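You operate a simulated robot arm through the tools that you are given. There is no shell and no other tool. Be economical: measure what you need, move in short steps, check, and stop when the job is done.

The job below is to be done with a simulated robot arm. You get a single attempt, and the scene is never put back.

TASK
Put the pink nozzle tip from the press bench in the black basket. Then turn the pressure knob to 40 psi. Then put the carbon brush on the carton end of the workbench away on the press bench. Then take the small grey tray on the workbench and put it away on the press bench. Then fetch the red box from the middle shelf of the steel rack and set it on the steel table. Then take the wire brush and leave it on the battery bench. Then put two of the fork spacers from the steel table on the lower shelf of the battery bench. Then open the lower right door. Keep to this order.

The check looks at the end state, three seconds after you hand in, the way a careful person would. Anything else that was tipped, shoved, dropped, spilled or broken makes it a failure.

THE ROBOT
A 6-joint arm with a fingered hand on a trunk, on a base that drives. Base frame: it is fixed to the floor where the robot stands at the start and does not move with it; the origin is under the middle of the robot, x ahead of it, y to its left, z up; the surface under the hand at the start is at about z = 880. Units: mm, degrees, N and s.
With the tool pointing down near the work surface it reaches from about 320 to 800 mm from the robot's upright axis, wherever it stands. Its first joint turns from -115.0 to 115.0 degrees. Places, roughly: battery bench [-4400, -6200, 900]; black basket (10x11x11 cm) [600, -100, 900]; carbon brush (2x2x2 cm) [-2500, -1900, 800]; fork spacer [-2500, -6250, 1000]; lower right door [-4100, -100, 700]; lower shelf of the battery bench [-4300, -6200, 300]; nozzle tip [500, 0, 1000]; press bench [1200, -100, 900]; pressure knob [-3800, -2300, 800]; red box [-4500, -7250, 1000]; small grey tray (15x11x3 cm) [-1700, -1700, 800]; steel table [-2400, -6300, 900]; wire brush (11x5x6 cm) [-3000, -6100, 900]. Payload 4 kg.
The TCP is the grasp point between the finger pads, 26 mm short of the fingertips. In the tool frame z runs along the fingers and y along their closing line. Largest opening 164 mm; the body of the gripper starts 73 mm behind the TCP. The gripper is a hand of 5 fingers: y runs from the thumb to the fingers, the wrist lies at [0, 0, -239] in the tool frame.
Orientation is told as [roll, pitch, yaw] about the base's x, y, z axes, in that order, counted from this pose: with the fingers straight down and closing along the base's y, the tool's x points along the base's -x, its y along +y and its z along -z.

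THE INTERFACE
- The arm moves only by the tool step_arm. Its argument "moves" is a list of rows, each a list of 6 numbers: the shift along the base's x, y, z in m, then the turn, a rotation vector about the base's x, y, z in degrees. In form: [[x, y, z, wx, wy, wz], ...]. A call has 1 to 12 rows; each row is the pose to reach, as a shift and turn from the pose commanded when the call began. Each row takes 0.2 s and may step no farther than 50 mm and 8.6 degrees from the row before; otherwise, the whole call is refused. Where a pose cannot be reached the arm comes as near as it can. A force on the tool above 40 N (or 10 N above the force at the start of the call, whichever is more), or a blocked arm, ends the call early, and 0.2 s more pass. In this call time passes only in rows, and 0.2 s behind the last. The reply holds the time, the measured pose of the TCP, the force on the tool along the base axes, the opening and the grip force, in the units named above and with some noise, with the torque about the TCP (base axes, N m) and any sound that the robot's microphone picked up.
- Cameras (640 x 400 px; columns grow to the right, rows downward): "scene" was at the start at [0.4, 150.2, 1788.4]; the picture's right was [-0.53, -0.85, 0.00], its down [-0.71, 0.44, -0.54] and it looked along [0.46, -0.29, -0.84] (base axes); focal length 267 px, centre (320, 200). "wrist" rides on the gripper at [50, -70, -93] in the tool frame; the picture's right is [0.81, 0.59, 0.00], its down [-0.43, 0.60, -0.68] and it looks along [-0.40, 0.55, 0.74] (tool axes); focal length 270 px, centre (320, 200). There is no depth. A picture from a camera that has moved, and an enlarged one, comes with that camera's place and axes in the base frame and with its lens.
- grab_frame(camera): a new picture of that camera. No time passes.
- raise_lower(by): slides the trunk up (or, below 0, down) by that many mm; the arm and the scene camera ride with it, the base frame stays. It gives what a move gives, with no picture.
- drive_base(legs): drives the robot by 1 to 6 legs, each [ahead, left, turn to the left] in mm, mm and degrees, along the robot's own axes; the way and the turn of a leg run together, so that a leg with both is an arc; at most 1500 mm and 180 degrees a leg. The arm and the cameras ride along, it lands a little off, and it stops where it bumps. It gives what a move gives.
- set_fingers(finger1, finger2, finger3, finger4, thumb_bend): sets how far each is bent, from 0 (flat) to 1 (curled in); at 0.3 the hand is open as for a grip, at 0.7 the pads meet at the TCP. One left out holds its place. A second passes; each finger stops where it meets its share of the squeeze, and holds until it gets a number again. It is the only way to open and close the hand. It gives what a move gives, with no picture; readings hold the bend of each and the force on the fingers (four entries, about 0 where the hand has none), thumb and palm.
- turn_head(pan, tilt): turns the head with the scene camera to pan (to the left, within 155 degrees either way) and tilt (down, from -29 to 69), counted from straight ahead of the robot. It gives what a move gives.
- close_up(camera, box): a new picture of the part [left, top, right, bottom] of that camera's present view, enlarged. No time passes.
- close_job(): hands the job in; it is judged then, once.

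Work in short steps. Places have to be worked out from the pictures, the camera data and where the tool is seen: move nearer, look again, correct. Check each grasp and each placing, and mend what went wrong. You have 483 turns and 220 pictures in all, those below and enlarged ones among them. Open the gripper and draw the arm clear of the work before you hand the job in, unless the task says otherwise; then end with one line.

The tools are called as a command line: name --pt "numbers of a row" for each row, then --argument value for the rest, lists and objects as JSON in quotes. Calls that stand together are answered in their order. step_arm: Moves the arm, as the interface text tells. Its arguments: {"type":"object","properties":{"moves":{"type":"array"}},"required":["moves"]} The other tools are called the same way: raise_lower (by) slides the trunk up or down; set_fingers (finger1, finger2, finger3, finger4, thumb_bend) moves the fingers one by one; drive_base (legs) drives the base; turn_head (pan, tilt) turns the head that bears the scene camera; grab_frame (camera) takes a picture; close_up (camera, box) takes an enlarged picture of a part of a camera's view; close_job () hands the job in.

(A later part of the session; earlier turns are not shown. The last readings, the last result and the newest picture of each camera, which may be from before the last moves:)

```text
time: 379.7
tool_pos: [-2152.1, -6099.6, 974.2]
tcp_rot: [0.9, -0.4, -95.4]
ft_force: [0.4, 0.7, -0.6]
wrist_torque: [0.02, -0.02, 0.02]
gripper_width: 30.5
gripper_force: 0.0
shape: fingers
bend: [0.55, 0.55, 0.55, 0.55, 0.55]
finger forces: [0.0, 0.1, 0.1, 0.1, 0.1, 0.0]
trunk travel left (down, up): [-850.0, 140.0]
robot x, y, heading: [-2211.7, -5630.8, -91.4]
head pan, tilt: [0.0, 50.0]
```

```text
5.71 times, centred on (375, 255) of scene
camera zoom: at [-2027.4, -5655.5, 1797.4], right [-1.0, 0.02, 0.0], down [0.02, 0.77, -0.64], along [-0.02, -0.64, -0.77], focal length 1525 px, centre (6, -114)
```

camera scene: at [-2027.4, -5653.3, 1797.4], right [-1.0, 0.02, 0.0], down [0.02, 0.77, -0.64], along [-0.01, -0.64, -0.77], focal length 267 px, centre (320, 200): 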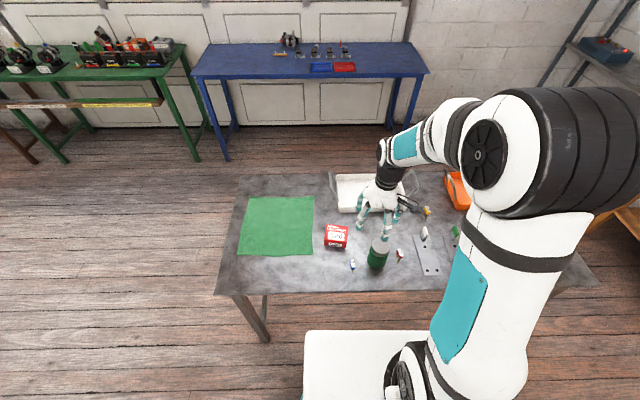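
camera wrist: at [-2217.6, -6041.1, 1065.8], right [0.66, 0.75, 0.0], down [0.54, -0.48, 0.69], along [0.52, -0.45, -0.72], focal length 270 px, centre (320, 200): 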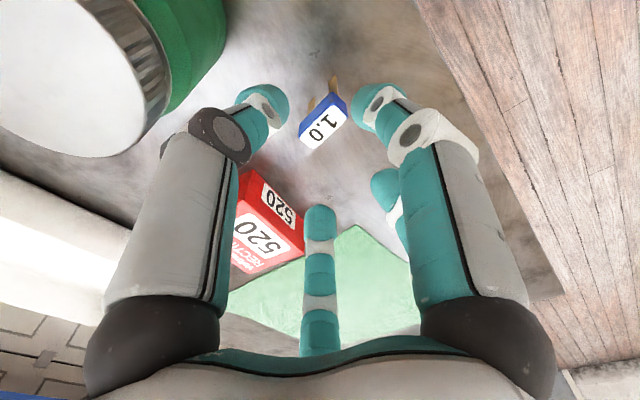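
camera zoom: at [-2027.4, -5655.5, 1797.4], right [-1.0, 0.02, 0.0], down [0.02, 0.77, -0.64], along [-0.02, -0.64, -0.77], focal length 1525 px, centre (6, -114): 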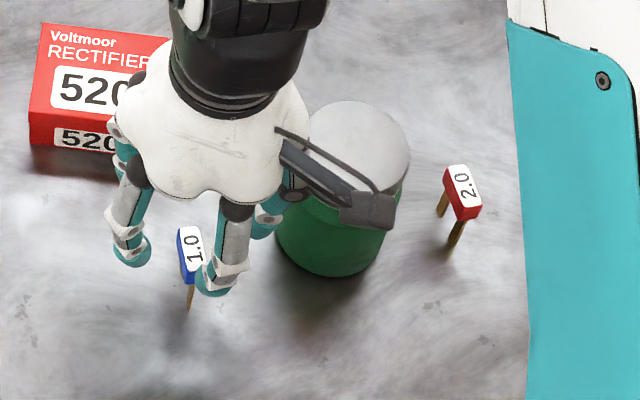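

The spacer head is centred under the hand. I descend to z≈902 and close.

step_arm --pt "0 0 -0.03 0 0 0" --pt "0 0 -0.05 0 0 0" --pt "0 0 -0.062 0 0 0" --pt "0 0 -0.072 0 0 0"

grab_frame --camera "wrist"

```text
time: 380.7
tool_pos: [-2155.1, -6096.6, 903.4]
tcp_rot: [0.9, -0.5, -95.4]
ft_force: [-0.5, -0.1, 0.0]
wrist_torque: [-0.02, 0.03, -0.02]
gripper_width: 30.3
gripper_force: 0.0
shape: fingers
bend: [0.55, 0.55, 0.55, 0.55, 0.55]
finger forces: [0.0, 0.0, 0.0, 0.0, 0.0, 0.0]
trunk travel left (down, up): [-850.0, 140.0]
robot x, y, heading: [-2210.7, -5639.3, -91.4]
head pan, tilt: [0.0, 50.0]
```

```text
72 pictures are left
camera wrist: at [-2220.4, -6039.2, 994.8], right [0.66, 0.75, 0.0], down [0.54, -0.48, 0.69], along [0.52, -0.46, -0.72], focal length 270 px, centre (320, 200)
```

wrist: 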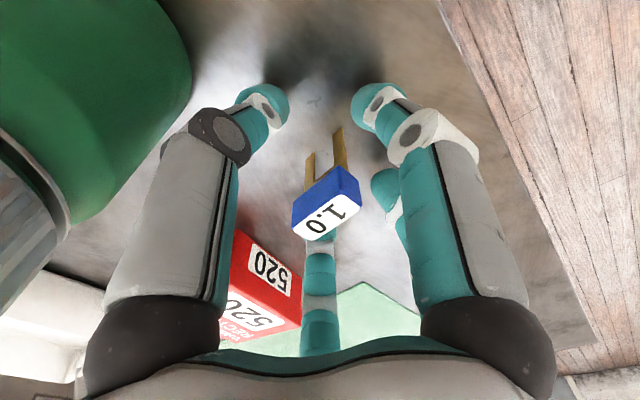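

The head is right at the grasp point. I close and lift.

set_fingers --finger1 0.72 --finger2 0.72 --finger3 0.72 --finger4 0.72 --thumb_bend 0.72

step_arm --pt "0 0 0.015 0 0 0" --pt "0 0 0.04 0 0 0" --pt "0 0 0.08 0 0 0" --pt "0 0 0.12 0 0 0"

grab_frame --camera "wrist"

close_up --camera "scene" --box '[325, 200, 425, 280]'

```text
time: 381.7
tool_pos: [-2153.5, -6096.0, 902.3]
tcp_rot: [0.9, -0.4, -95.5]
ft_force: [0.4, 0.3, -0.8]
wrist_torque: [0.01, 0.01, 0.02]
gripper_width: 0.0
gripper_force: 2.9
shape: fingers
bend: [0.68, 0.71, 0.68, 0.68, 0.69]
finger forces: [3.1, 0.0, 0.7, 0.6, 0.1, 0.1]
trunk travel left (down, up): [-850.0, 140.0]
robot x, y, heading: [-2213.0, -5630.8, -91.5]
head pan, tilt: [0.0, 50.0]
```

```text
time: 382.7
tool_pos: [-2156.8, -6095.1, 1021.9]
tcp_rot: [0.9, -0.3, -95.4]
ft_force: [-0.2, -0.1, 0.6]
wrist_torque: [-0.01, 0.0, 0.04]
gripper_width: 0.0
gripper_force: 1.7
shape: fingers
bend: [0.68, 0.71, 0.68, 0.68, 0.69]
finger forces: [2.9, 0.0, 0.6, 0.5, 0.0, 0.0]
trunk travel left (down, up): [-850.0, 140.0]
robot x, y, heading: [-2214.6, -5635.9, -91.3]
head pan, tilt: [0.0, 50.0]
```

```text
71 pictures are left
camera wrist: at [-2222.9, -6037.2, 1114.0], right [0.66, 0.75, 0.0], down [0.54, -0.48, 0.69], along [0.52, -0.45, -0.72], focal length 270 px, centre (320, 200)
```

wrist: 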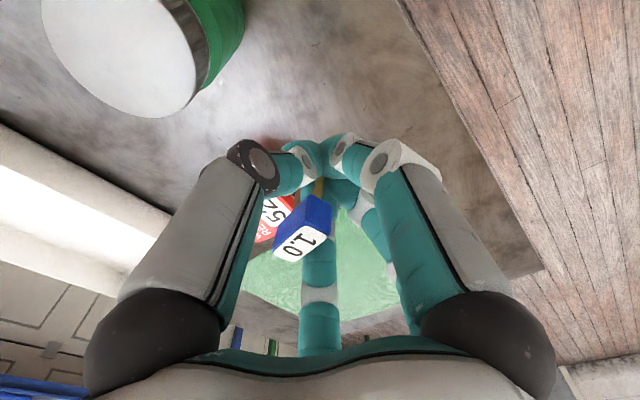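

```text
5.00 times, centred on (375, 240) of scene
camera zoom: at [-2027.9, -5652.7, 1797.4], right [-1.0, 0.02, 0.0], down [0.02, 0.77, -0.64], along [-0.01, -0.64, -0.77], focal length 1334 px, centre (45, 0)
```

zoom: 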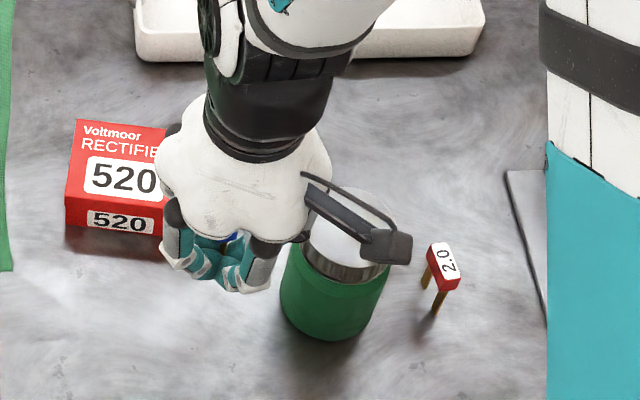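

The spacer came up, with its prongs between the fingertips and its head resting on top, but the grip force is low. I squeeze a little more.

set_fingers --finger1 0.78 --finger2 0.76 --finger3 0.78 --finger4 0.78 --thumb_bend 0.78

close_up --camera "wrist" --box '[200, 100, 440, 280]'

```text
time: 383.7
tool_pos: [-2156.7, -6095.7, 1022.3]
tcp_rot: [0.9, -0.4, -95.4]
ft_force: [-1.3, 1.1, -0.2]
wrist_torque: [0.02, 0.02, -0.02]
gripper_width: 0.0
gripper_force: 20.2
shape: fingers
bend: [0.73, 0.73, 0.67, 0.72, 0.72]
finger forces: [7.8, 10.4, 9.8, 0.4, 12.6, 0.0]
trunk travel left (down, up): [-850.0, 140.0]
robot x, y, heading: [-2210.9, -5637.0, -91.3]
head pan, tilt: [0.0, 50.0]
```

```text
2.22 times, centred on (320, 190) of wrist
camera zoom: at [-2222.5, -6038.4, 1113.6], right [0.66, 0.75, 0.0], down [0.54, -0.48, 0.69], along [0.52, -0.45, -0.72], focal length 601 px, centre (320, 222)
```

zoom: 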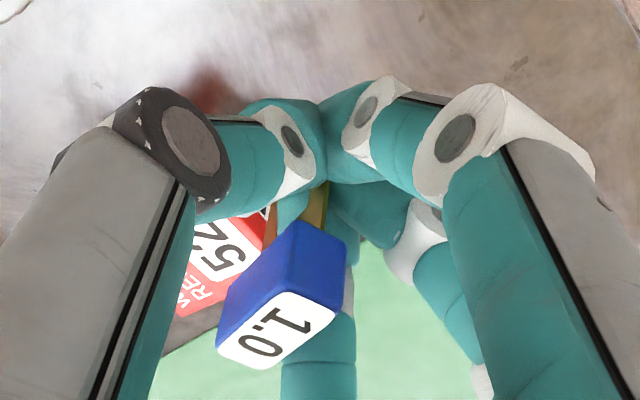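

Held with about 10 N. For the lower shelf I plan to lower the trunk fully, with the arm in its starting posture (TCP ~525 mm ahead), so the elbow stays outside the bench. I move into that posture and drive toward the battery bench.

step_arm --pt "0 0 0.045 0 0 0" --pt "0 0 0.09 0 0 0" --pt "-0.02 -0.02 0.125 0 0 0" --pt "-0.045 -0.045 0.155 0 0 0" --pt "-0.068 -0.065 0.178 0 0 0"

drive_base --legs '[[-110, 0, 1.4], [0, -1270, 0]]'

```text
time: 384.9
tool_pos: [-2223.7, -6157.2, 1200.8]
tcp_rot: [0.8, -0.4, -95.4]
ft_force: [-0.3, -0.1, -0.2]
wrist_torque: [-0.01, -0.04, -0.04]
gripper_width: 0.3
gripper_force: 20.7
shape: fingers
bend: [0.73, 0.73, 0.67, 0.72, 0.72]
finger forces: [7.8, 10.9, 10.0, 0.5, 12.6, 0.1]
trunk travel left (down, up): [-850.0, 140.0]
robot x, y, heading: [-2214.5, -5634.1, -91.2]
head pan, tilt: [0.0, 50.0]
```

```text
time: 392.0
tool_pos: [-3479.6, -6035.9, 1200.6]
tcp_rot: [0.9, -0.4, -95.1]
ft_force: [-0.7, 0.2, -0.6]
wrist_torque: [0.03, -0.02, 0.0]
gripper_width: 0.0
gripper_force: 20.6
shape: fingers
bend: [0.73, 0.73, 0.67, 0.72, 0.72]
finger forces: [7.9, 10.9, 9.9, 0.4, 12.6, 0.0]
trunk travel left (down, up): [-850.0, 140.0]
robot x, y, heading: [-3474.9, -5511.1, -90.8]
head pan, tilt: [0.0, 50.0]
```

I go ahead to y≈-5850, turn to face the bench, back off a little and lower the trunk fully.

drive_base --legs '[[340, 0, 0], [0, 0, -89.2]]'

raise_lower --by -820

turn_head --pan 10 --tilt 30

grab_frame --camera "scene"

```text
time: 398.1
tool_pos: [-4003.9, -5842.5, 1200.3]
tcp_rot: [0.9, -0.3, 174.8]
ft_force: [0.4, 1.2, 1.0]
wrist_torque: [0.02, 0.01, -0.02]
gripper_width: 0.0
gripper_force: 21.1
shape: fingers
bend: [0.73, 0.74, 0.72, 0.72, 0.72]
finger forces: [7.1, 11.6, 9.6, 0.4, 12.8, 0.1]
trunk travel left (down, up): [-850.0, 140.0]
robot x, y, heading: [-3477.3, -5847.9, 179.1]
head pan, tilt: [0.0, 50.0]
```

```text
refused: -820 is not a number from -400 to 400
```

```text
time: 398.9
tool_pos: [-4001.2, -5844.2, 1200.8]
tcp_rot: [0.9, -0.4, 174.8]
ft_force: [0.0, 0.1, -0.5]
wrist_torque: [-0.03, 0.03, -0.02]
gripper_width: 0.0
gripper_force: 20.8
shape: fingers
bend: [0.73, 0.74, 0.72, 0.72, 0.72]
finger forces: [7.0, 11.6, 9.6, 0.4, 12.8, 0.0]
trunk travel left (down, up): [-850.0, 140.0]
robot x, y, heading: [-3478.0, -5848.2, 179.1]
head pan, tilt: [10.0, 30.0]
```

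```text
68 pictures are left
camera scene: at [-3510.6, -6049.0, 1826.8], right [-0.15, 0.99, 0.0], down [0.49, 0.08, -0.87], along [-0.86, -0.13, -0.5], focal length 267 px, centre (320, 200)
```

scene: 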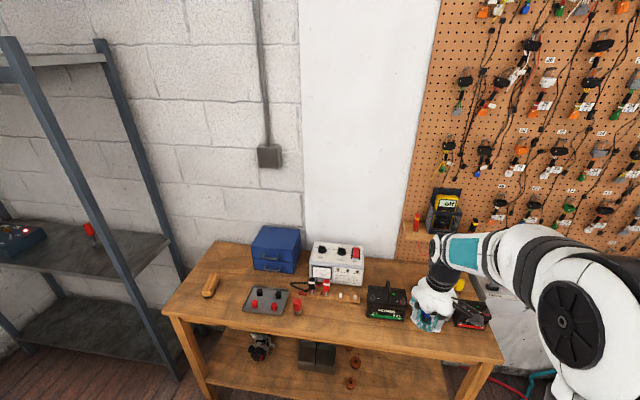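

The trunk takes at most 400 per call. I check the grip, back up 90 mm and lower in two calls.

close_up --camera "wrist" --box '[200, 100, 440, 280]'

drive_base --legs '[[-90, 0, 0.9]]'

raise_lower --by -400

raise_lower --by -400

grab_frame --camera "scene"

```text
2.22 times, centred on (320, 190) of wrist
camera zoom: at [-3943.7, -5776.6, 1292.6], right [0.75, -0.66, 0.0], down [-0.48, -0.54, 0.69], along [-0.45, -0.52, -0.72], focal length 601 px, centre (320, 222)
```

zoom: 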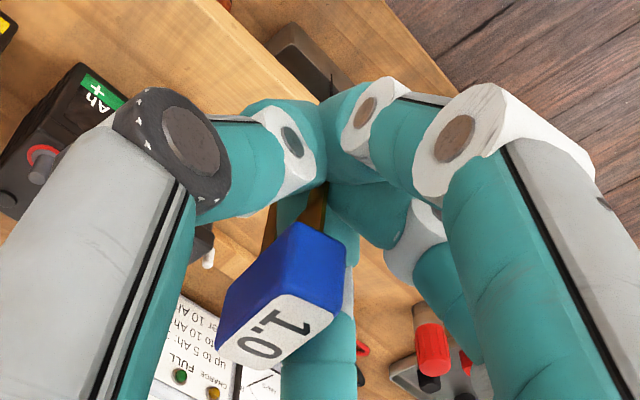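

```text
time: 400.0
tool_pos: [-3910.8, -5852.6, 1202.6]
tcp_rot: [0.9, -0.5, 175.8]
ft_force: [0.2, 0.2, -0.3]
wrist_torque: [0.01, 0.0, -0.03]
gripper_width: 0.1
gripper_force: 21.2
shape: fingers
bend: [0.73, 0.74, 0.72, 0.72, 0.72]
finger forces: [7.0, 11.6, 9.5, 0.4, 12.7, 0.0]
trunk travel left (down, up): [-850.0, 140.0]
robot x, y, heading: [-3386.7, -5850.8, 179.7]
head pan, tilt: [10.0, 30.0]
```

```text
time: 403.8
tool_pos: [-3912.5, -5852.9, 800.9]
tcp_rot: [0.9, -0.5, 175.9]
ft_force: [0.6, -0.9, -0.1]
wrist_torque: [-0.01, 0.02, 0.01]
gripper_width: 0.0
gripper_force: 21.1
shape: fingers
bend: [0.73, 0.74, 0.72, 0.72, 0.72]
finger forces: [6.9, 11.7, 9.6, 0.4, 12.9, 0.0]
trunk travel left (down, up): [-450.0, 540.0]
robot x, y, heading: [-3391.7, -5853.6, 179.8]
head pan, tilt: [10.0, 30.0]
```

```text
time: 407.6
tool_pos: [-3911.3, -5852.6, 399.7]
tcp_rot: [0.9, -0.4, 175.8]
ft_force: [0.6, 0.9, -0.3]
wrist_torque: [0.03, 0.04, -0.03]
gripper_width: 0.0
gripper_force: 20.6
shape: fingers
bend: [0.73, 0.74, 0.72, 0.72, 0.72]
finger forces: [7.2, 11.7, 9.6, 0.4, 12.9, 0.0]
trunk travel left (down, up): [-50.0, 940.0]
robot x, y, heading: [-3390.3, -5849.4, 179.7]
head pan, tilt: [10.0, 30.0]
```

```text
66 pictures are left
camera scene: at [-3417.4, -6050.5, 1026.9], right [-0.17, 0.99, 0.0], down [0.49, 0.09, -0.87], along [-0.85, -0.15, -0.5], focal length 267 px, centre (320, 200)
```

scene: 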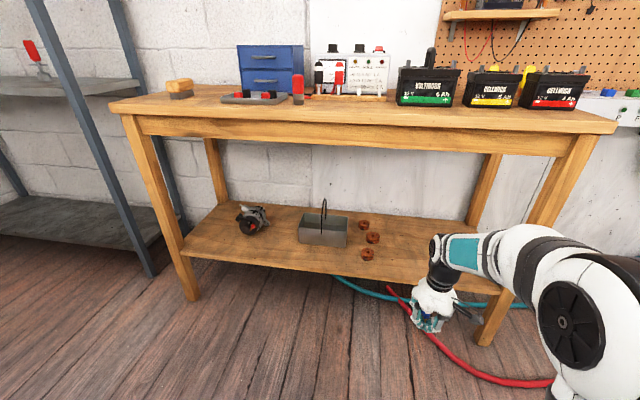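

A clear view: shelf z≈290, apron bottom z≈780, rings at (-4267,-6002), and the spot around (-4210,-5850) is free. I drive ahead 300 mm, bringing the hand in over the shelf.

drive_base --legs '[[150, 0, 0]]'

drive_base --legs '[[150, 0, 0]]'

grab_frame --camera "scene"

```text
time: 409.0
tool_pos: [-4059.5, -5852.5, 400.5]
tcp_rot: [0.9, -0.3, 175.8]
ft_force: [-0.3, -0.7, -0.4]
wrist_torque: [0.02, -0.01, 0.0]
gripper_width: 0.0
gripper_force: 21.1
shape: fingers
bend: [0.73, 0.74, 0.72, 0.72, 0.72]
finger forces: [7.1, 11.7, 9.6, 0.5, 12.9, 0.1]
trunk travel left (down, up): [-50.0, 940.0]
robot x, y, heading: [-3536.4, -5846.0, 179.7]
head pan, tilt: [10.0, 30.0]
```

```text
time: 410.4
tool_pos: [-4211.3, -5854.4, 400.6]
tcp_rot: [0.9, -0.5, 175.9]
ft_force: [-0.5, -0.5, -0.1]
wrist_torque: [-0.01, -0.02, 0.01]
gripper_width: 0.0
gripper_force: 20.5
shape: fingers
bend: [0.73, 0.74, 0.72, 0.72, 0.72]
finger forces: [7.1, 11.7, 9.6, 0.4, 12.9, 0.1]
trunk travel left (down, up): [-50.0, 940.0]
robot x, y, heading: [-3689.4, -5850.0, 180.0]
head pan, tilt: [10.0, 30.0]
```

```text
65 pictures are left
camera scene: at [-3716.0, -6050.2, 1026.9], right [-0.17, 0.98, 0.0], down [0.49, 0.09, -0.87], along [-0.85, -0.15, -0.5], focal length 267 px, centre (320, 200)
```

scene: 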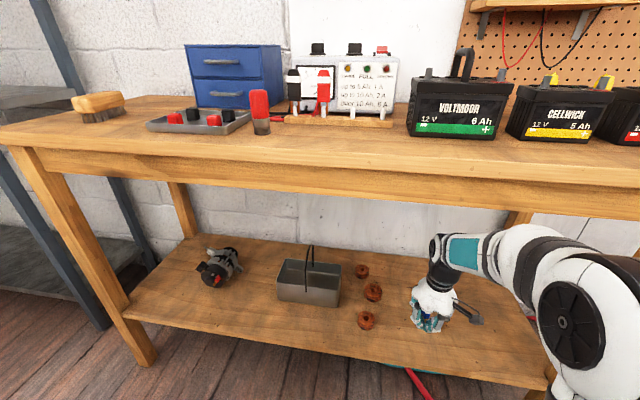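

The hand is over the shelf with good clearance. I lower with small arm rows until contact.

step_arm --pt "0 0 -0.02 0 0 0" --pt "0 0 -0.035 0 0 0" --pt "0 0 -0.045 0 0 0" --pt "0 0 -0.05 0 0 0" --pt "0 0 -0.054 0 0 0" --pt "0 0 -0.058 0 0 0" --pt "0 0 -0.062 0 0 0" --pt "0 0 -0.066 0 0 0"

close_up --camera "scene" --box '[360, 240, 500, 345]'

```text
time: 412.2
tool_pos: [-4210.9, -5853.9, 335.6]
tcp_rot: [0.9, -0.7, 176.0]
ft_force: [2.5, -0.3, 11.6]
wrist_torque: [-0.01, -0.02, 0.0]
gripper_width: 0.0
gripper_force: 23.9
shape: fingers
bend: [0.73, 0.74, 0.72, 0.73, 0.73]
finger forces: [8.6, 12.9, 10.9, 0.1, 15.5, 0.0]
trunk travel left (down, up): [-50.0, 940.0]
robot x, y, heading: [-3688.7, -5846.8, 179.9]
head pan, tilt: [10.0, 30.0]
```

```text
3.81 times, centred on (430, 292) of scene
camera zoom: at [-3715.3, -6050.2, 1027.2], right [-0.17, 0.98, 0.0], down [0.49, 0.09, -0.87], along [-0.85, -0.15, -0.5], focal length 1017 px, centre (-99, -152)
```

zoom: 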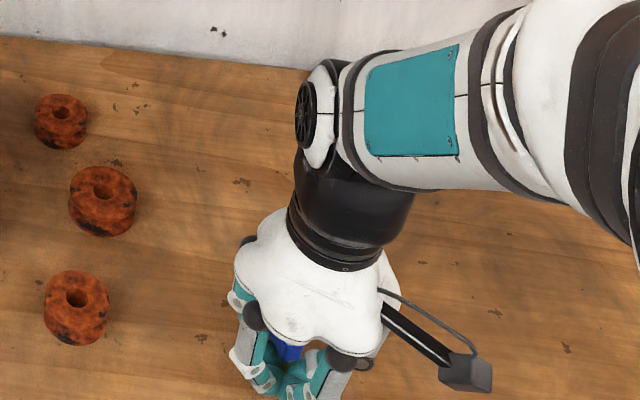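

The prongs touch the shelf. I open to 0.58 and rise straight up.

set_fingers --finger1 0.58 --finger2 0.58 --finger3 0.58 --finger4 0.58 --thumb_bend 0.58

grab_frame --camera "wrist"

```text
time: 413.2
tool_pos: [-4211.7, -5852.7, 334.7]
tcp_rot: [0.9, -0.5, 176.0]
ft_force: [-1.4, -1.5, 4.3]
wrist_torque: [0.05, 0.0, 0.02]
gripper_width: 22.3
gripper_force: 2.1
shape: fingers
bend: [0.58, 0.57, 0.57, 0.57, 0.58]
finger forces: [1.3, 0.1, 0.0, 0.9, 2.7, 0.0]
trunk travel left (down, up): [-50.0, 940.0]
robot x, y, heading: [-3686.6, -5854.1, 180.0]
head pan, tilt: [10.0, 30.0]
```

```text
63 pictures are left
camera wrist: at [-4154.3, -5785.8, 426.5], right [0.77, -0.64, 0.0], down [-0.47, -0.55, 0.69], along [-0.44, -0.53, -0.72], focal length 270 px, centre (320, 200)
```

wrist: 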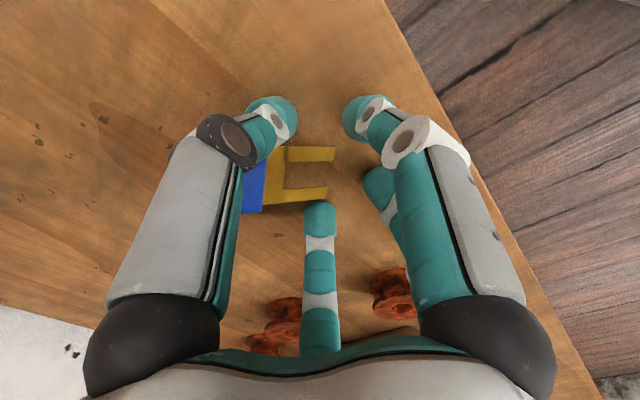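

The spacer tipped and lies on the shelf, which is fine. I rise straight up and check.

step_arm --pt "0 0 0.02 0 0 0" --pt "0 0 0.05 0 0 0" --pt "0 0 0.066 0 0 0"

grab_frame --camera "wrist"

```text
time: 414.0
tool_pos: [-4212.6, -5855.7, 401.0]
tcp_rot: [0.8, -0.4, 175.9]
ft_force: [0.7, -0.5, -0.5]
wrist_torque: [-0.02, 0.0, -0.01]
gripper_width: 24.6
gripper_force: 0.2
shape: fingers
bend: [0.57, 0.57, 0.57, 0.57, 0.57]
finger forces: [0.0, 0.1, 0.0, 0.3, 0.1, 0.0]
trunk travel left (down, up): [-50.0, 940.0]
robot x, y, heading: [-3685.4, -5850.4, 180.1]
head pan, tilt: [10.0, 30.0]
```

```text
62 pictures are left
camera wrist: at [-4156.3, -5788.1, 492.7], right [0.77, -0.64, 0.0], down [-0.47, -0.55, 0.69], along [-0.44, -0.53, -0.72], focal length 270 px, centre (320, 200)
```

wrist: 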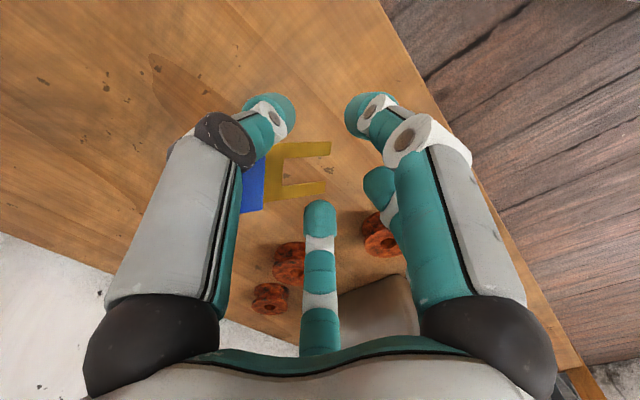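

The spacer kept its place in the view, so it is still wedged between two fingers and came up with the hand. I lower again and open wider.

step_arm --pt "0 0 -0.03 0 0 0" --pt "0 0 -0.045 0 0 0" --pt "0 0 -0.054 0 0 0" --pt "0 0 -0.058 0 0 0"

set_fingers --finger1 0.35 --finger2 0.35 --finger3 0.35 --finger4 0.35 --thumb_bend 0.35

grab_frame --camera "wrist"

```text
time: 415.0
tool_pos: [-4211.7, -5853.5, 343.1]
tcp_rot: [0.9, -0.5, 176.1]
ft_force: [0.1, -0.4, -0.2]
wrist_torque: [0.03, 0.02, 0.0]
gripper_width: 24.7
gripper_force: 0.2
shape: fingers
bend: [0.57, 0.57, 0.57, 0.57, 0.57]
finger forces: [0.0, 0.1, 0.1, 0.3, 0.1, 0.0]
trunk travel left (down, up): [-50.0, 940.0]
robot x, y, heading: [-3686.7, -5850.0, 179.9]
head pan, tilt: [10.0, 30.0]
```

```text
time: 416.0
tool_pos: [-4212.3, -5853.6, 343.1]
tcp_rot: [0.9, -0.4, 176.0]
ft_force: [-0.4, -0.3, 0.3]
wrist_torque: [0.0, -0.02, 0.01]
gripper_width: 78.8
gripper_force: 0.2
shape: fingers
bend: [0.35, 0.35, 0.35, 0.35, 0.35]
finger forces: [0.0, 0.0, 0.0, 0.1, 0.0, 0.0]
trunk travel left (down, up): [-50.0, 940.0]
robot x, y, heading: [-3688.5, -5854.2, 179.9]
head pan, tilt: [10.0, 30.0]
```

```text
61 pictures are left
camera wrist: at [-4154.7, -5785.4, 435.3], right [0.77, -0.64, 0.0], down [-0.47, -0.55, 0.69], along [-0.44, -0.53, -0.72], focal length 270 px, centre (320, 200)
```

wrist: 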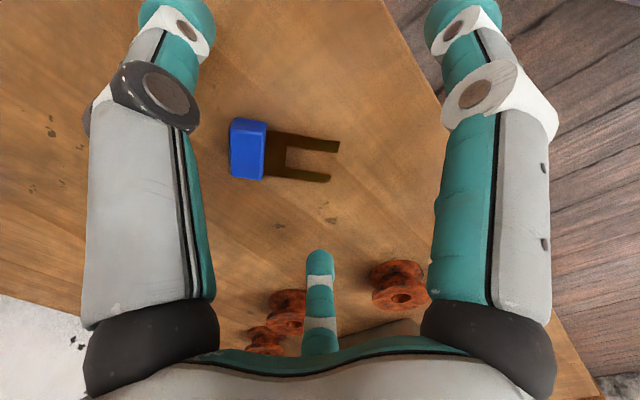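

The spacer now lies free on the shelf. I lift, back out, raise the trunk and check with one picture.

step_arm --pt "0 0 0.02 0 0 0" --pt "0 0 0.05 0 0 0" --pt "0 0 0.08 0 0 0"

drive_base --legs '[[-300, 0, 0]]'

close_up --camera "scene" --box '[230, 170, 530, 340]'

raise_lower --by 400

raise_lower --by 400

```text
time: 416.8
tool_pos: [-4209.0, -5856.6, 422.8]
tcp_rot: [0.9, -0.4, 176.0]
ft_force: [0.3, 0.5, -0.5]
wrist_torque: [0.0, 0.0, -0.02]
gripper_width: 78.9
gripper_force: 0.0
shape: fingers
bend: [0.35, 0.35, 0.35, 0.35, 0.35]
finger forces: [0.1, 0.1, 0.1, 0.0, 0.0, 0.0]
trunk travel left (down, up): [-50.0, 940.0]
robot x, y, heading: [-3690.7, -5851.4, 180.1]
head pan, tilt: [10.0, 30.0]
```

```text
time: 418.9
tool_pos: [-3906.2, -5856.0, 422.8]
tcp_rot: [0.9, -0.4, 175.9]
ft_force: [0.5, 0.6, -0.4]
wrist_torque: [-0.01, 0.0, 0.01]
gripper_width: 78.6
gripper_force: 0.1
shape: fingers
bend: [0.35, 0.35, 0.35, 0.35, 0.35]
finger forces: [0.0, 0.0, 0.1, 0.0, 0.1, 0.1]
trunk travel left (down, up): [-50.0, 940.0]
robot x, y, heading: [-3382.9, -5853.8, -179.5]
head pan, tilt: [10.0, 30.0]
```

```text
2.13 times, centred on (380, 255) of scene
camera zoom: at [-3412.9, -6050.2, 1026.9], right [-0.17, 0.98, 0.0], down [0.49, 0.09, -0.87], along [-0.85, -0.15, -0.5], focal length 569 px, centre (192, 83)
```

zoom: 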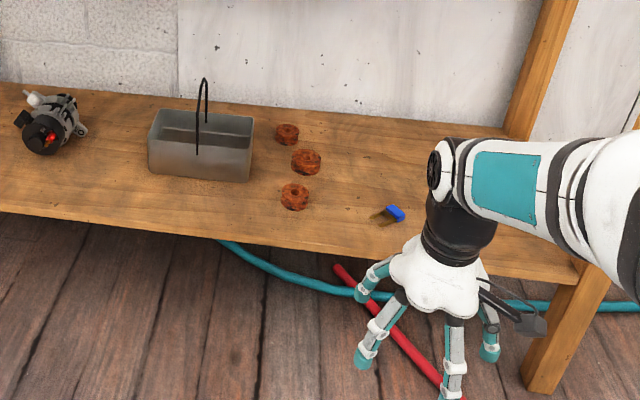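

```text
time: 422.7
tool_pos: [-3906.1, -5855.9, 823.6]
tcp_rot: [0.7, -0.4, 176.0]
ft_force: [0.2, -0.2, 0.3]
wrist_torque: [0.0, -0.01, 0.02]
gripper_width: 78.6
gripper_force: 0.0
shape: fingers
bend: [0.35, 0.35, 0.35, 0.35, 0.35]
finger forces: [0.0, 0.0, 0.1, 0.1, 0.0, 0.0]
trunk travel left (down, up): [-450.0, 540.0]
robot x, y, heading: [-3383.5, -5855.2, -179.9]
head pan, tilt: [10.0, 30.0]
```

```text
time: 426.5
tool_pos: [-3906.3, -5856.1, 1222.8]
tcp_rot: [0.8, -0.4, 176.0]
ft_force: [0.8, 0.2, 0.2]
wrist_torque: [0.0, -0.02, 0.04]
gripper_width: 78.7
gripper_force: 0.0
shape: fingers
bend: [0.35, 0.35, 0.35, 0.35, 0.35]
finger forces: [0.0, 0.0, 0.0, 0.0, 0.0, 0.0]
trunk travel left (down, up): [-850.0, 140.0]
robot x, y, heading: [-3387.3, -5849.5, -180.1]
head pan, tilt: [10.0, 30.0]
```

The first spacer lies on the lower shelf. For the second I take the yellow one at about (-2502,-6335), driving back to the table's north side.

drive_base --legs '[[0, 0, 90], [-310, 0, 0], [0, 890, 0]]'

drive_base --legs '[[100, 0, 0]]'

turn_head --pan 0 --tilt 45

grab_frame --camera "scene"

```text
time: 436.6
tool_pos: [-2496.5, -6070.9, 1223.4]
tcp_rot: [0.9, -0.4, -93.4]
ft_force: [0.4, -0.4, -0.1]
wrist_torque: [-0.01, 0.04, 0.0]
gripper_width: 79.0
gripper_force: 0.0
shape: fingers
bend: [0.35, 0.35, 0.35, 0.35, 0.35]
finger forces: [0.1, 0.0, 0.0, 0.1, 0.0, 0.0]
trunk travel left (down, up): [-850.0, 140.0]
robot x, y, heading: [-2506.4, -5551.1, -89.2]
head pan, tilt: [10.0, 30.0]
```

```text
time: 437.7
tool_pos: [-2495.3, -6171.5, 1221.7]
tcp_rot: [0.9, -0.4, -93.3]
ft_force: [-0.4, -0.1, -0.2]
wrist_torque: [0.06, 0.02, 0.02]
gripper_width: 79.0
gripper_force: 0.1
shape: fingers
bend: [0.35, 0.35, 0.35, 0.35, 0.35]
finger forces: [0.0, 0.0, 0.0, 0.0, 0.0, 0.1]
trunk travel left (down, up): [-850.0, 140.0]
robot x, y, heading: [-2505.0, -5648.8, -89.2]
head pan, tilt: [10.0, 30.0]
```

```text
time: 438.5
tool_pos: [-2495.5, -6170.4, 1221.6]
tcp_rot: [0.8, -0.4, -93.4]
ft_force: [-1.0, 0.0, 0.5]
wrist_torque: [0.01, 0.05, 0.03]
gripper_width: 79.0
gripper_force: 0.2
shape: fingers
bend: [0.35, 0.35, 0.35, 0.35, 0.35]
finger forces: [0.0, 0.0, 0.0, 0.1, 0.0, 0.0]
trunk travel left (down, up): [-850.0, 140.0]
robot x, y, heading: [-2503.0, -5648.2, -89.2]
head pan, tilt: [0.0, 45.0]
```

```text
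59 pictures are left
camera scene: at [-2318.9, -5666.1, 1804.4], right [-1.0, -0.01, 0.0], down [-0.01, 0.71, -0.71], along [0.01, -0.71, -0.71], focal length 267 px, centre (320, 200)
```

scene: 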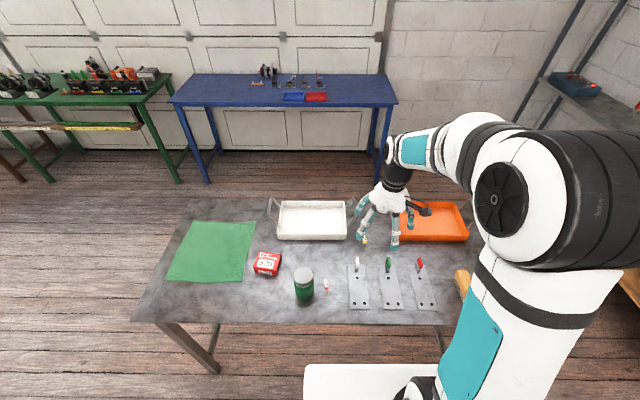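

Yellow is at about (-2497,-6333). I close to 0.55 and move above it.

set_fingers --finger1 0.55 --finger2 0.55 --finger3 0.55 --finger4 0.55 --thumb_bend 0.55

step_arm --pt "0 -0.04 0 0 0 0" --pt "0 -0.08 -0.01 0 0 0" --pt "0 -0.12 -0.03 0 0 0" --pt "-0.003 -0.16 -0.05 0 0 0" --pt "-0.003 -0.163 -0.1 0 0 0" --pt "-0.003 -0.163 -0.15 0 0 0" --pt "-0.003 -0.163 -0.2 0 0 0" --pt "-0.003 -0.163 -0.245 0 0 0"

grab_frame --camera "wrist"

```text
time: 439.5
tool_pos: [-2494.7, -6169.4, 1222.8]
tcp_rot: [0.9, -0.4, -93.4]
ft_force: [0.0, 0.5, 0.1]
wrist_torque: [0.05, 0.01, -0.01]
gripper_width: 30.4
gripper_force: 0.0
shape: fingers
bend: [0.55, 0.55, 0.55, 0.55, 0.55]
finger forces: [0.0, 0.1, 0.0, 0.0, 0.0, 0.1]
trunk travel left (down, up): [-850.0, 140.0]
robot x, y, heading: [-2504.6, -5650.8, -89.1]
head pan, tilt: [0.0, 45.0]
```

```text
time: 441.3
tool_pos: [-2497.4, -6333.2, 977.2]
tcp_rot: [0.9, -0.5, -93.4]
ft_force: [-0.8, -0.2, 0.5]
wrist_torque: [0.02, 0.01, -0.02]
gripper_width: 30.6
gripper_force: 0.1
shape: fingers
bend: [0.55, 0.55, 0.55, 0.55, 0.55]
finger forces: [0.1, 0.1, 0.1, 0.0, 0.1, 0.0]
trunk travel left (down, up): [-850.0, 140.0]
robot x, y, heading: [-2507.0, -5647.9, -89.2]
head pan, tilt: [0.0, 45.0]
```

```text
58 pictures are left
camera wrist: at [-2564.2, -6277.3, 1067.7], right [0.63, 0.77, 0.0], down [0.56, -0.46, 0.69], along [0.53, -0.44, -0.72], focal length 270 px, centre (320, 200)
```

wrist: 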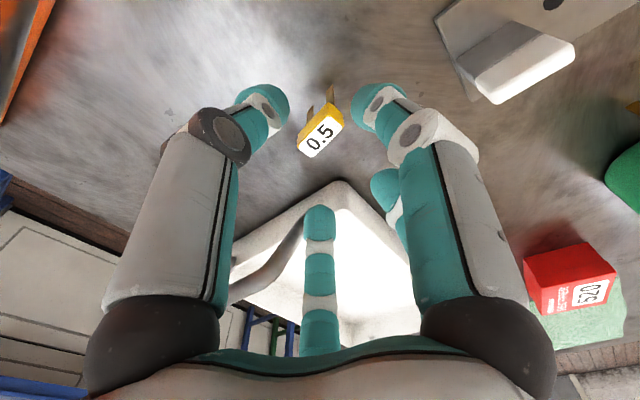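

The head is about 8 mm off, and a corner of the white tray is about 55 mm away, which leaves enough room. I correct (+6,-5) and descend to z≈900.

step_arm --pt "0.006 -0.005 -0.02 0 0 0" --pt "0.006 -0.005 -0.045 0 0 0" --pt "0.006 -0.005 -0.06 0 0 0" --pt "0.006 -0.005 -0.07 0 0 0" --pt "0.006 -0.005 -0.077 0 0 0"

grab_frame --camera "wrist"

```text
time: 442.5
tool_pos: [-2490.1, -6337.4, 899.0]
tcp_rot: [0.9, -0.4, -93.4]
ft_force: [-0.3, -0.4, 0.3]
wrist_torque: [0.0, 0.02, -0.02]
gripper_width: 30.5
gripper_force: 0.0
shape: fingers
bend: [0.55, 0.55, 0.55, 0.55, 0.55]
finger forces: [0.0, 0.0, 0.0, 0.0, 0.0, 0.0]
trunk travel left (down, up): [-850.0, 140.0]
robot x, y, heading: [-2503.2, -5646.8, -89.4]
head pan, tilt: [0.0, 45.0]
```

```text
57 pictures are left
camera wrist: at [-2557.8, -6282.3, 990.8], right [0.63, 0.77, 0.0], down [0.56, -0.46, 0.69], along [0.54, -0.44, -0.72], focal length 270 px, centre (320, 200)
```

wrist: 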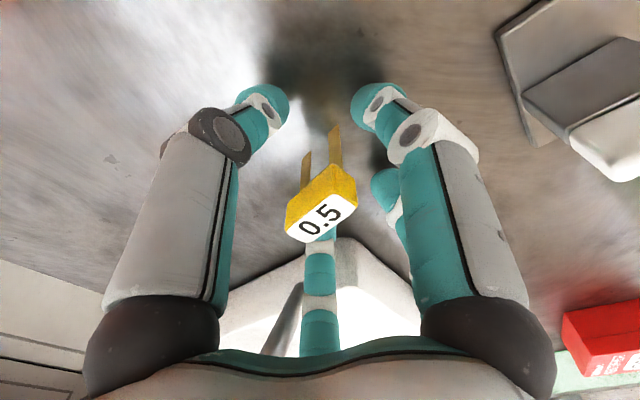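

It is centred as with the blue one. I go down 3 mm more and close firmly.

step_arm --pt "0 0 -0.003 0 0 0"

set_fingers --finger1 0.78 --finger2 0.78 --finger3 0.78 --finger4 0.78 --thumb_bend 0.78

step_arm --pt "0 0 0.015 0 0 0" --pt "0 0 0.04 0 0 0" --pt "0 0 0.08 0 0 0" --pt "0 0 0.12 0 0 0"

close_up --camera "wrist" --box '[200, 100, 440, 280]'

```text
time: 442.9
tool_pos: [-2489.9, -6337.9, 897.5]
tcp_rot: [0.9, -0.4, -93.4]
ft_force: [0.0, -1.2, 0.4]
wrist_torque: [0.04, 0.04, -0.03]
gripper_width: 30.2
gripper_force: 0.1
shape: fingers
bend: [0.55, 0.55, 0.55, 0.55, 0.55]
finger forces: [0.1, 0.0, 0.1, 0.0, 0.1, 0.1]
trunk travel left (down, up): [-850.0, 140.0]
robot x, y, heading: [-2507.6, -5649.7, -89.2]
head pan, tilt: [0.0, 45.0]
```

```text
time: 443.9
tool_pos: [-2490.5, -6337.9, 896.0]
tcp_rot: [0.9, -0.4, -93.4]
ft_force: [-0.8, 0.3, -0.6]
wrist_torque: [-0.02, 0.02, -0.01]
gripper_width: 0.0
gripper_force: 20.4
shape: fingers
bend: [0.73, 0.73, 0.72, 0.72, 0.72]
finger forces: [8.0, 9.2, 11.1, 0.1, 12.9, 0.0]
trunk travel left (down, up): [-850.0, 140.0]
robot x, y, heading: [-2505.9, -5650.3, -89.4]
head pan, tilt: [0.0, 45.0]
```

```text
time: 444.9
tool_pos: [-2492.0, -6337.8, 1017.1]
tcp_rot: [0.9, -0.4, -93.4]
ft_force: [-0.5, -0.3, 0.0]
wrist_torque: [-0.02, -0.05, 0.01]
gripper_width: 0.2
gripper_force: 20.4
shape: fingers
bend: [0.73, 0.73, 0.72, 0.72, 0.72]
finger forces: [8.0, 9.1, 11.0, 0.1, 12.8, 0.1]
trunk travel left (down, up): [-850.0, 140.0]
robot x, y, heading: [-2506.5, -5645.8, -89.5]
head pan, tilt: [0.0, 45.0]
```

```text
2.22 times, centred on (320, 190) of wrist
camera zoom: at [-2558.9, -6282.2, 1109.5], right [0.63, 0.77, 0.0], down [0.56, -0.46, 0.69], along [0.54, -0.44, -0.72], focal length 601 px, centre (320, 222)
```

zoom: 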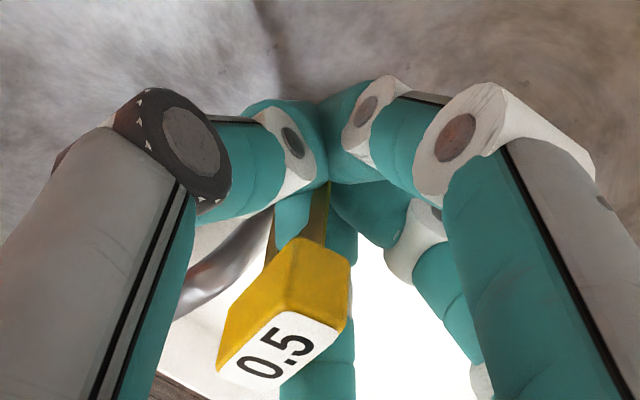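

The yellow spacer is held firmly. I raise, retract to the standard posture and drive back to the battery bench.

step_arm --pt "0 0 0.045 0 0 0" --pt "0 0.01 0.09 0 0 0" --pt "0 0.04 0.125 0 0 0" --pt "-0.003 0.08 0.15 0 0 0" --pt "-0.006 0.12 0.17 0 0 0" --pt "-0.008 0.162 0.185 0 0 0"

drive_base --legs '[[-120, 0, -0.7], [0, -970, 0], [480, 0, 0], [0, 0, -90]]'

```text
time: 446.3
tool_pos: [-2499.3, -6175.4, 1202.5]
tcp_rot: [0.9, -0.6, -93.4]
ft_force: [0.0, -0.3, 0.1]
wrist_torque: [-0.03, 0.01, -0.02]
gripper_width: 0.0
gripper_force: 20.7
shape: fingers
bend: [0.73, 0.73, 0.72, 0.72, 0.72]
finger forces: [7.9, 9.2, 11.1, 0.0, 12.9, 0.0]
trunk travel left (down, up): [-850.0, 140.0]
robot x, y, heading: [-2505.9, -5649.1, -89.5]
head pan, tilt: [0.0, 45.0]
```

```text
time: 458.4
tool_pos: [-4019.7, -5983.7, 1203.2]
tcp_rot: [0.9, -0.4, 175.3]
ft_force: [-0.5, -0.4, 0.7]
wrist_torque: [0.04, -0.01, 0.02]
gripper_width: 0.0
gripper_force: 20.0
shape: fingers
bend: [0.73, 0.73, 0.72, 0.72, 0.72]
finger forces: [7.2, 9.1, 10.8, 0.0, 13.3, 0.0]
trunk travel left (down, up): [-850.0, 140.0]
robot x, y, heading: [-3490.6, -5986.1, 179.4]
head pan, tilt: [0.0, 45.0]
```

I shift along the bench to y≈-6400, where the shelf is free between the metal box and the motor, back off a little, and lower the trunk.

drive_base --legs '[[-110, 414, 0.6]]'

raise_lower --by -400

raise_lower --by -400

turn_head --pan 5 --tilt 30

grab_frame --camera "scene"

```text
time: 461.0
tool_pos: [-3912.5, -6394.7, 1202.4]
tcp_rot: [0.9, -0.4, 175.4]
ft_force: [1.0, 0.8, -0.5]
wrist_torque: [0.01, -0.01, -0.01]
gripper_width: 0.1
gripper_force: 19.9
shape: fingers
bend: [0.73, 0.73, 0.72, 0.72, 0.72]
finger forces: [7.3, 9.1, 10.8, 0.1, 13.2, 0.1]
trunk travel left (down, up): [-850.0, 140.0]
robot x, y, heading: [-3383.0, -6399.2, 179.4]
head pan, tilt: [0.0, 45.0]
```

```text
time: 464.9
tool_pos: [-3912.9, -6392.4, 802.0]
tcp_rot: [0.9, -0.4, 175.5]
ft_force: [-0.9, -0.1, -1.0]
wrist_torque: [0.01, 0.04, 0.03]
gripper_width: 0.1
gripper_force: 20.2
shape: fingers
bend: [0.73, 0.73, 0.72, 0.72, 0.72]
finger forces: [7.2, 9.2, 10.8, 0.1, 13.2, 0.0]
trunk travel left (down, up): [-450.0, 540.0]
robot x, y, heading: [-3381.0, -6395.9, 179.3]
head pan, tilt: [0.0, 45.0]
```

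```text
time: 468.7
tool_pos: [-3912.1, -6392.7, 401.6]
tcp_rot: [0.9, -0.4, 175.4]
ft_force: [-0.1, 0.2, -0.8]
wrist_torque: [0.0, 0.01, 0.0]
gripper_width: 0.2
gripper_force: 19.9
shape: fingers
bend: [0.73, 0.73, 0.72, 0.72, 0.72]
finger forces: [7.3, 9.2, 10.8, 0.1, 13.2, 0.0]
trunk travel left (down, up): [-50.0, 940.0]
robot x, y, heading: [-3383.4, -6399.2, 179.5]
head pan, tilt: [0.0, 45.0]
```

```text
time: 469.5
tool_pos: [-3911.7, -6393.0, 403.0]
tcp_rot: [0.8, -0.4, 175.4]
ft_force: [-0.1, -0.1, -0.3]
wrist_torque: [0.02, 0.03, -0.02]
gripper_width: 0.0
gripper_force: 20.0
shape: fingers
bend: [0.73, 0.73, 0.72, 0.72, 0.72]
finger forces: [7.3, 9.1, 10.7, 0.1, 13.2, 0.0]
trunk travel left (down, up): [-50.0, 940.0]
robot x, y, heading: [-3383.8, -6397.6, 179.5]
head pan, tilt: [5.0, 30.0]
```

```text
55 pictures are left
camera scene: at [-3414.6, -6589.1, 1026.8], right [-0.08, 1.0, 0.0], down [0.5, 0.04, -0.87], along [-0.86, -0.07, -0.5], focal length 267 px, centre (320, 200)
```

scene: 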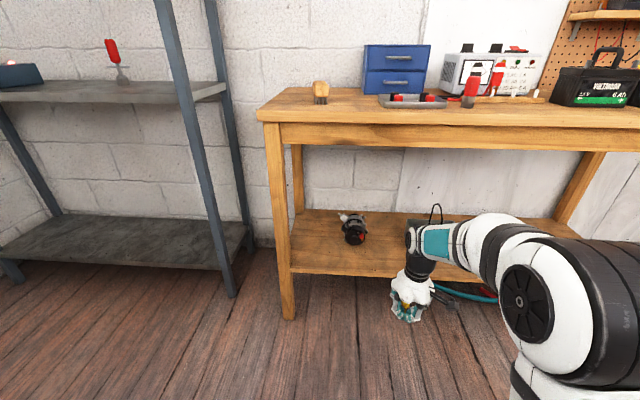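

The spot between motor and box is free. I drive in 310 mm in two legs and lower the spacer.

drive_base --legs '[[160, 0, 0]]'

drive_base --legs '[[150, 0, 0]]'

step_arm --pt "0 0 -0.02 0 0 0" --pt "0 0 -0.035 0 0 0" --pt "0 0 -0.043 0 0 0"

grab_frame --camera "wrist"

```text
time: 470.9
tool_pos: [-4074.5, -6389.9, 401.7]
tcp_rot: [1.0, -0.4, 175.3]
ft_force: [0.6, 0.6, 0.6]
wrist_torque: [-0.01, 0.0, 0.02]
gripper_width: 0.0
gripper_force: 20.0
shape: fingers
bend: [0.73, 0.73, 0.72, 0.72, 0.72]
finger forces: [7.3, 9.0, 10.8, 0.0, 13.1, 0.0]
trunk travel left (down, up): [-50.0, 940.0]
robot x, y, heading: [-3547.4, -6396.8, 179.4]
head pan, tilt: [5.0, 30.0]
```

```text
time: 472.3
tool_pos: [-4226.5, -6387.0, 402.8]
tcp_rot: [0.9, -0.4, 175.2]
ft_force: [-0.2, -0.1, 0.5]
wrist_torque: [-0.02, -0.01, 0.0]
gripper_width: 0.1
gripper_force: 20.5
shape: fingers
bend: [0.73, 0.73, 0.72, 0.72, 0.72]
finger forces: [7.4, 9.1, 10.9, 0.0, 13.3, 0.1]
trunk travel left (down, up): [-50.0, 940.0]
robot x, y, heading: [-3695.1, -6390.6, 179.0]
head pan, tilt: [5.0, 30.0]
```

```text
time: 473.1
tool_pos: [-4225.7, -6388.1, 358.2]
tcp_rot: [0.9, -0.3, 175.3]
ft_force: [0.8, -0.6, 0.0]
wrist_torque: [-0.04, 0.02, 0.0]
gripper_width: 0.0
gripper_force: 20.6
shape: fingers
bend: [0.73, 0.73, 0.72, 0.72, 0.72]
finger forces: [7.4, 9.1, 10.8, 0.0, 13.2, 0.0]
trunk travel left (down, up): [-50.0, 940.0]
robot x, y, heading: [-3696.7, -6397.5, 179.2]
head pan, tilt: [5.0, 30.0]
```

```text
54 pictures are left
camera wrist: at [-4168.2, -6320.1, 449.6], right [0.76, -0.65, 0.0], down [-0.48, -0.55, 0.69], along [-0.45, -0.52, -0.72], focal length 270 px, centre (320, 200)
```

wrist: 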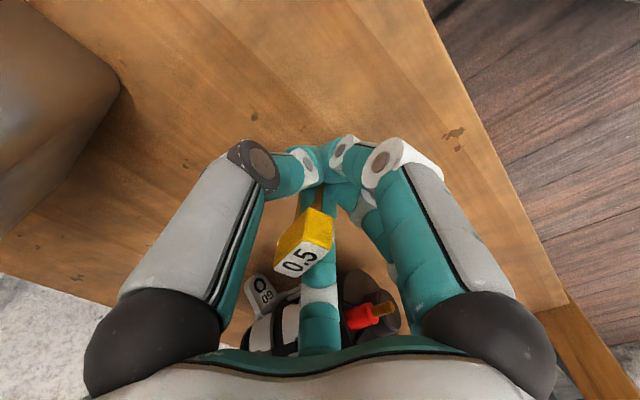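

Clear on all sides. I lower the last millimetres to contact, then open widely to let it go.

step_arm --pt "0 0 -0.008 0 0 0" --pt "0 0 -0.014 0 0 0" --pt "0 0 -0.018 0 0 0" --pt "0 0 -0.021 0 0 0"

set_fingers --finger1 0.42 --finger2 0.42 --finger3 0.42 --finger4 0.42 --thumb_bend 0.42

grab_frame --camera "wrist"

```text
time: 474.1
tool_pos: [-4226.5, -6387.5, 338.1]
tcp_rot: [0.9, -0.4, 175.2]
ft_force: [-0.3, -0.1, 0.0]
wrist_torque: [-0.02, -0.03, 0.03]
gripper_width: 0.0
gripper_force: 19.6
shape: fingers
bend: [0.73, 0.73, 0.72, 0.72, 0.72]
finger forces: [7.2, 9.2, 10.8, 0.0, 13.1, 0.1]
trunk travel left (down, up): [-50.0, 940.0]
robot x, y, heading: [-3698.6, -6389.2, 179.3]
head pan, tilt: [5.0, 30.0]
```

```text
time: 475.1
tool_pos: [-4225.6, -6387.5, 337.7]
tcp_rot: [1.0, -0.4, 175.2]
ft_force: [0.0, -0.6, 0.2]
wrist_torque: [-0.01, 0.02, -0.02]
gripper_width: 62.0
gripper_force: 0.1
shape: fingers
bend: [0.42, 0.42, 0.42, 0.42, 0.42]
finger forces: [0.0, 0.1, 0.0, 0.0, 0.0, 0.0]
trunk travel left (down, up): [-50.0, 940.0]
robot x, y, heading: [-3699.8, -6395.3, 179.1]
head pan, tilt: [5.0, 30.0]
```

```text
53 pictures are left
camera wrist: at [-4168.7, -6320.8, 429.6], right [0.76, -0.65, 0.0], down [-0.48, -0.55, 0.69], along [-0.45, -0.52, -0.72], focal length 270 px, centre (320, 200)
```

wrist: 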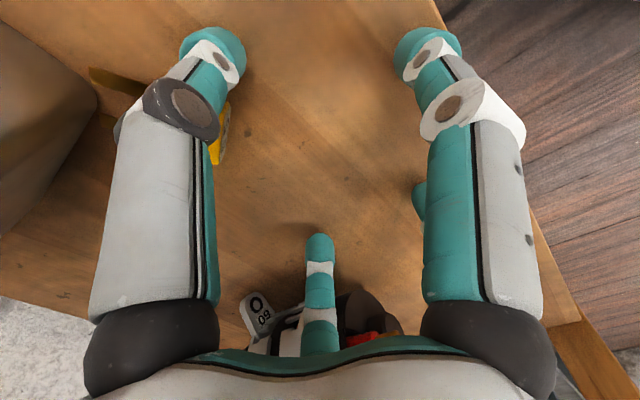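

The spacer slid toward the metal box behind a finger. I raise straight up and check that it stays on the shelf.

step_arm --pt "0 0 0.015 0 0 0" --pt "0 0 0.035 0 0 0" --pt "0 0 0.06 0 0 0"

grab_frame --camera "wrist"

```text
time: 475.9
tool_pos: [-4228.4, -6385.9, 397.2]
tcp_rot: [0.9, -0.5, 175.2]
ft_force: [0.9, -1.3, 0.2]
wrist_torque: [-0.01, -0.01, -0.02]
gripper_width: 61.9
gripper_force: 0.0
shape: fingers
bend: [0.42, 0.42, 0.42, 0.42, 0.42]
finger forces: [0.1, 0.1, 0.0, 0.0, 0.1, 0.0]
trunk travel left (down, up): [-50.0, 940.0]
robot x, y, heading: [-3698.7, -6395.1, 179.2]
head pan, tilt: [5.0, 30.0]
```

```text
52 pictures are left
camera wrist: at [-4169.6, -6319.9, 489.2], right [0.76, -0.65, 0.0], down [-0.48, -0.55, 0.69], along [-0.45, -0.52, -0.72], focal length 270 px, centre (320, 200)
```

wrist: 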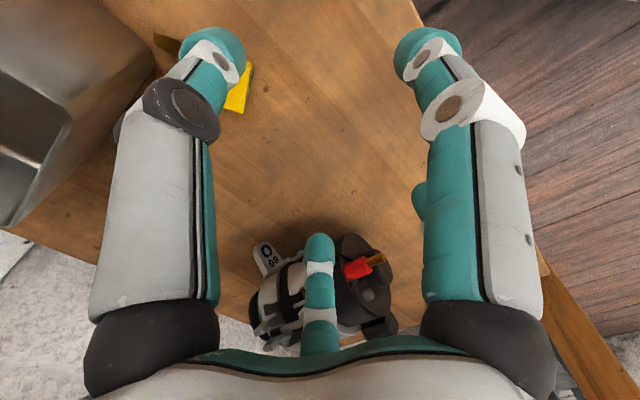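

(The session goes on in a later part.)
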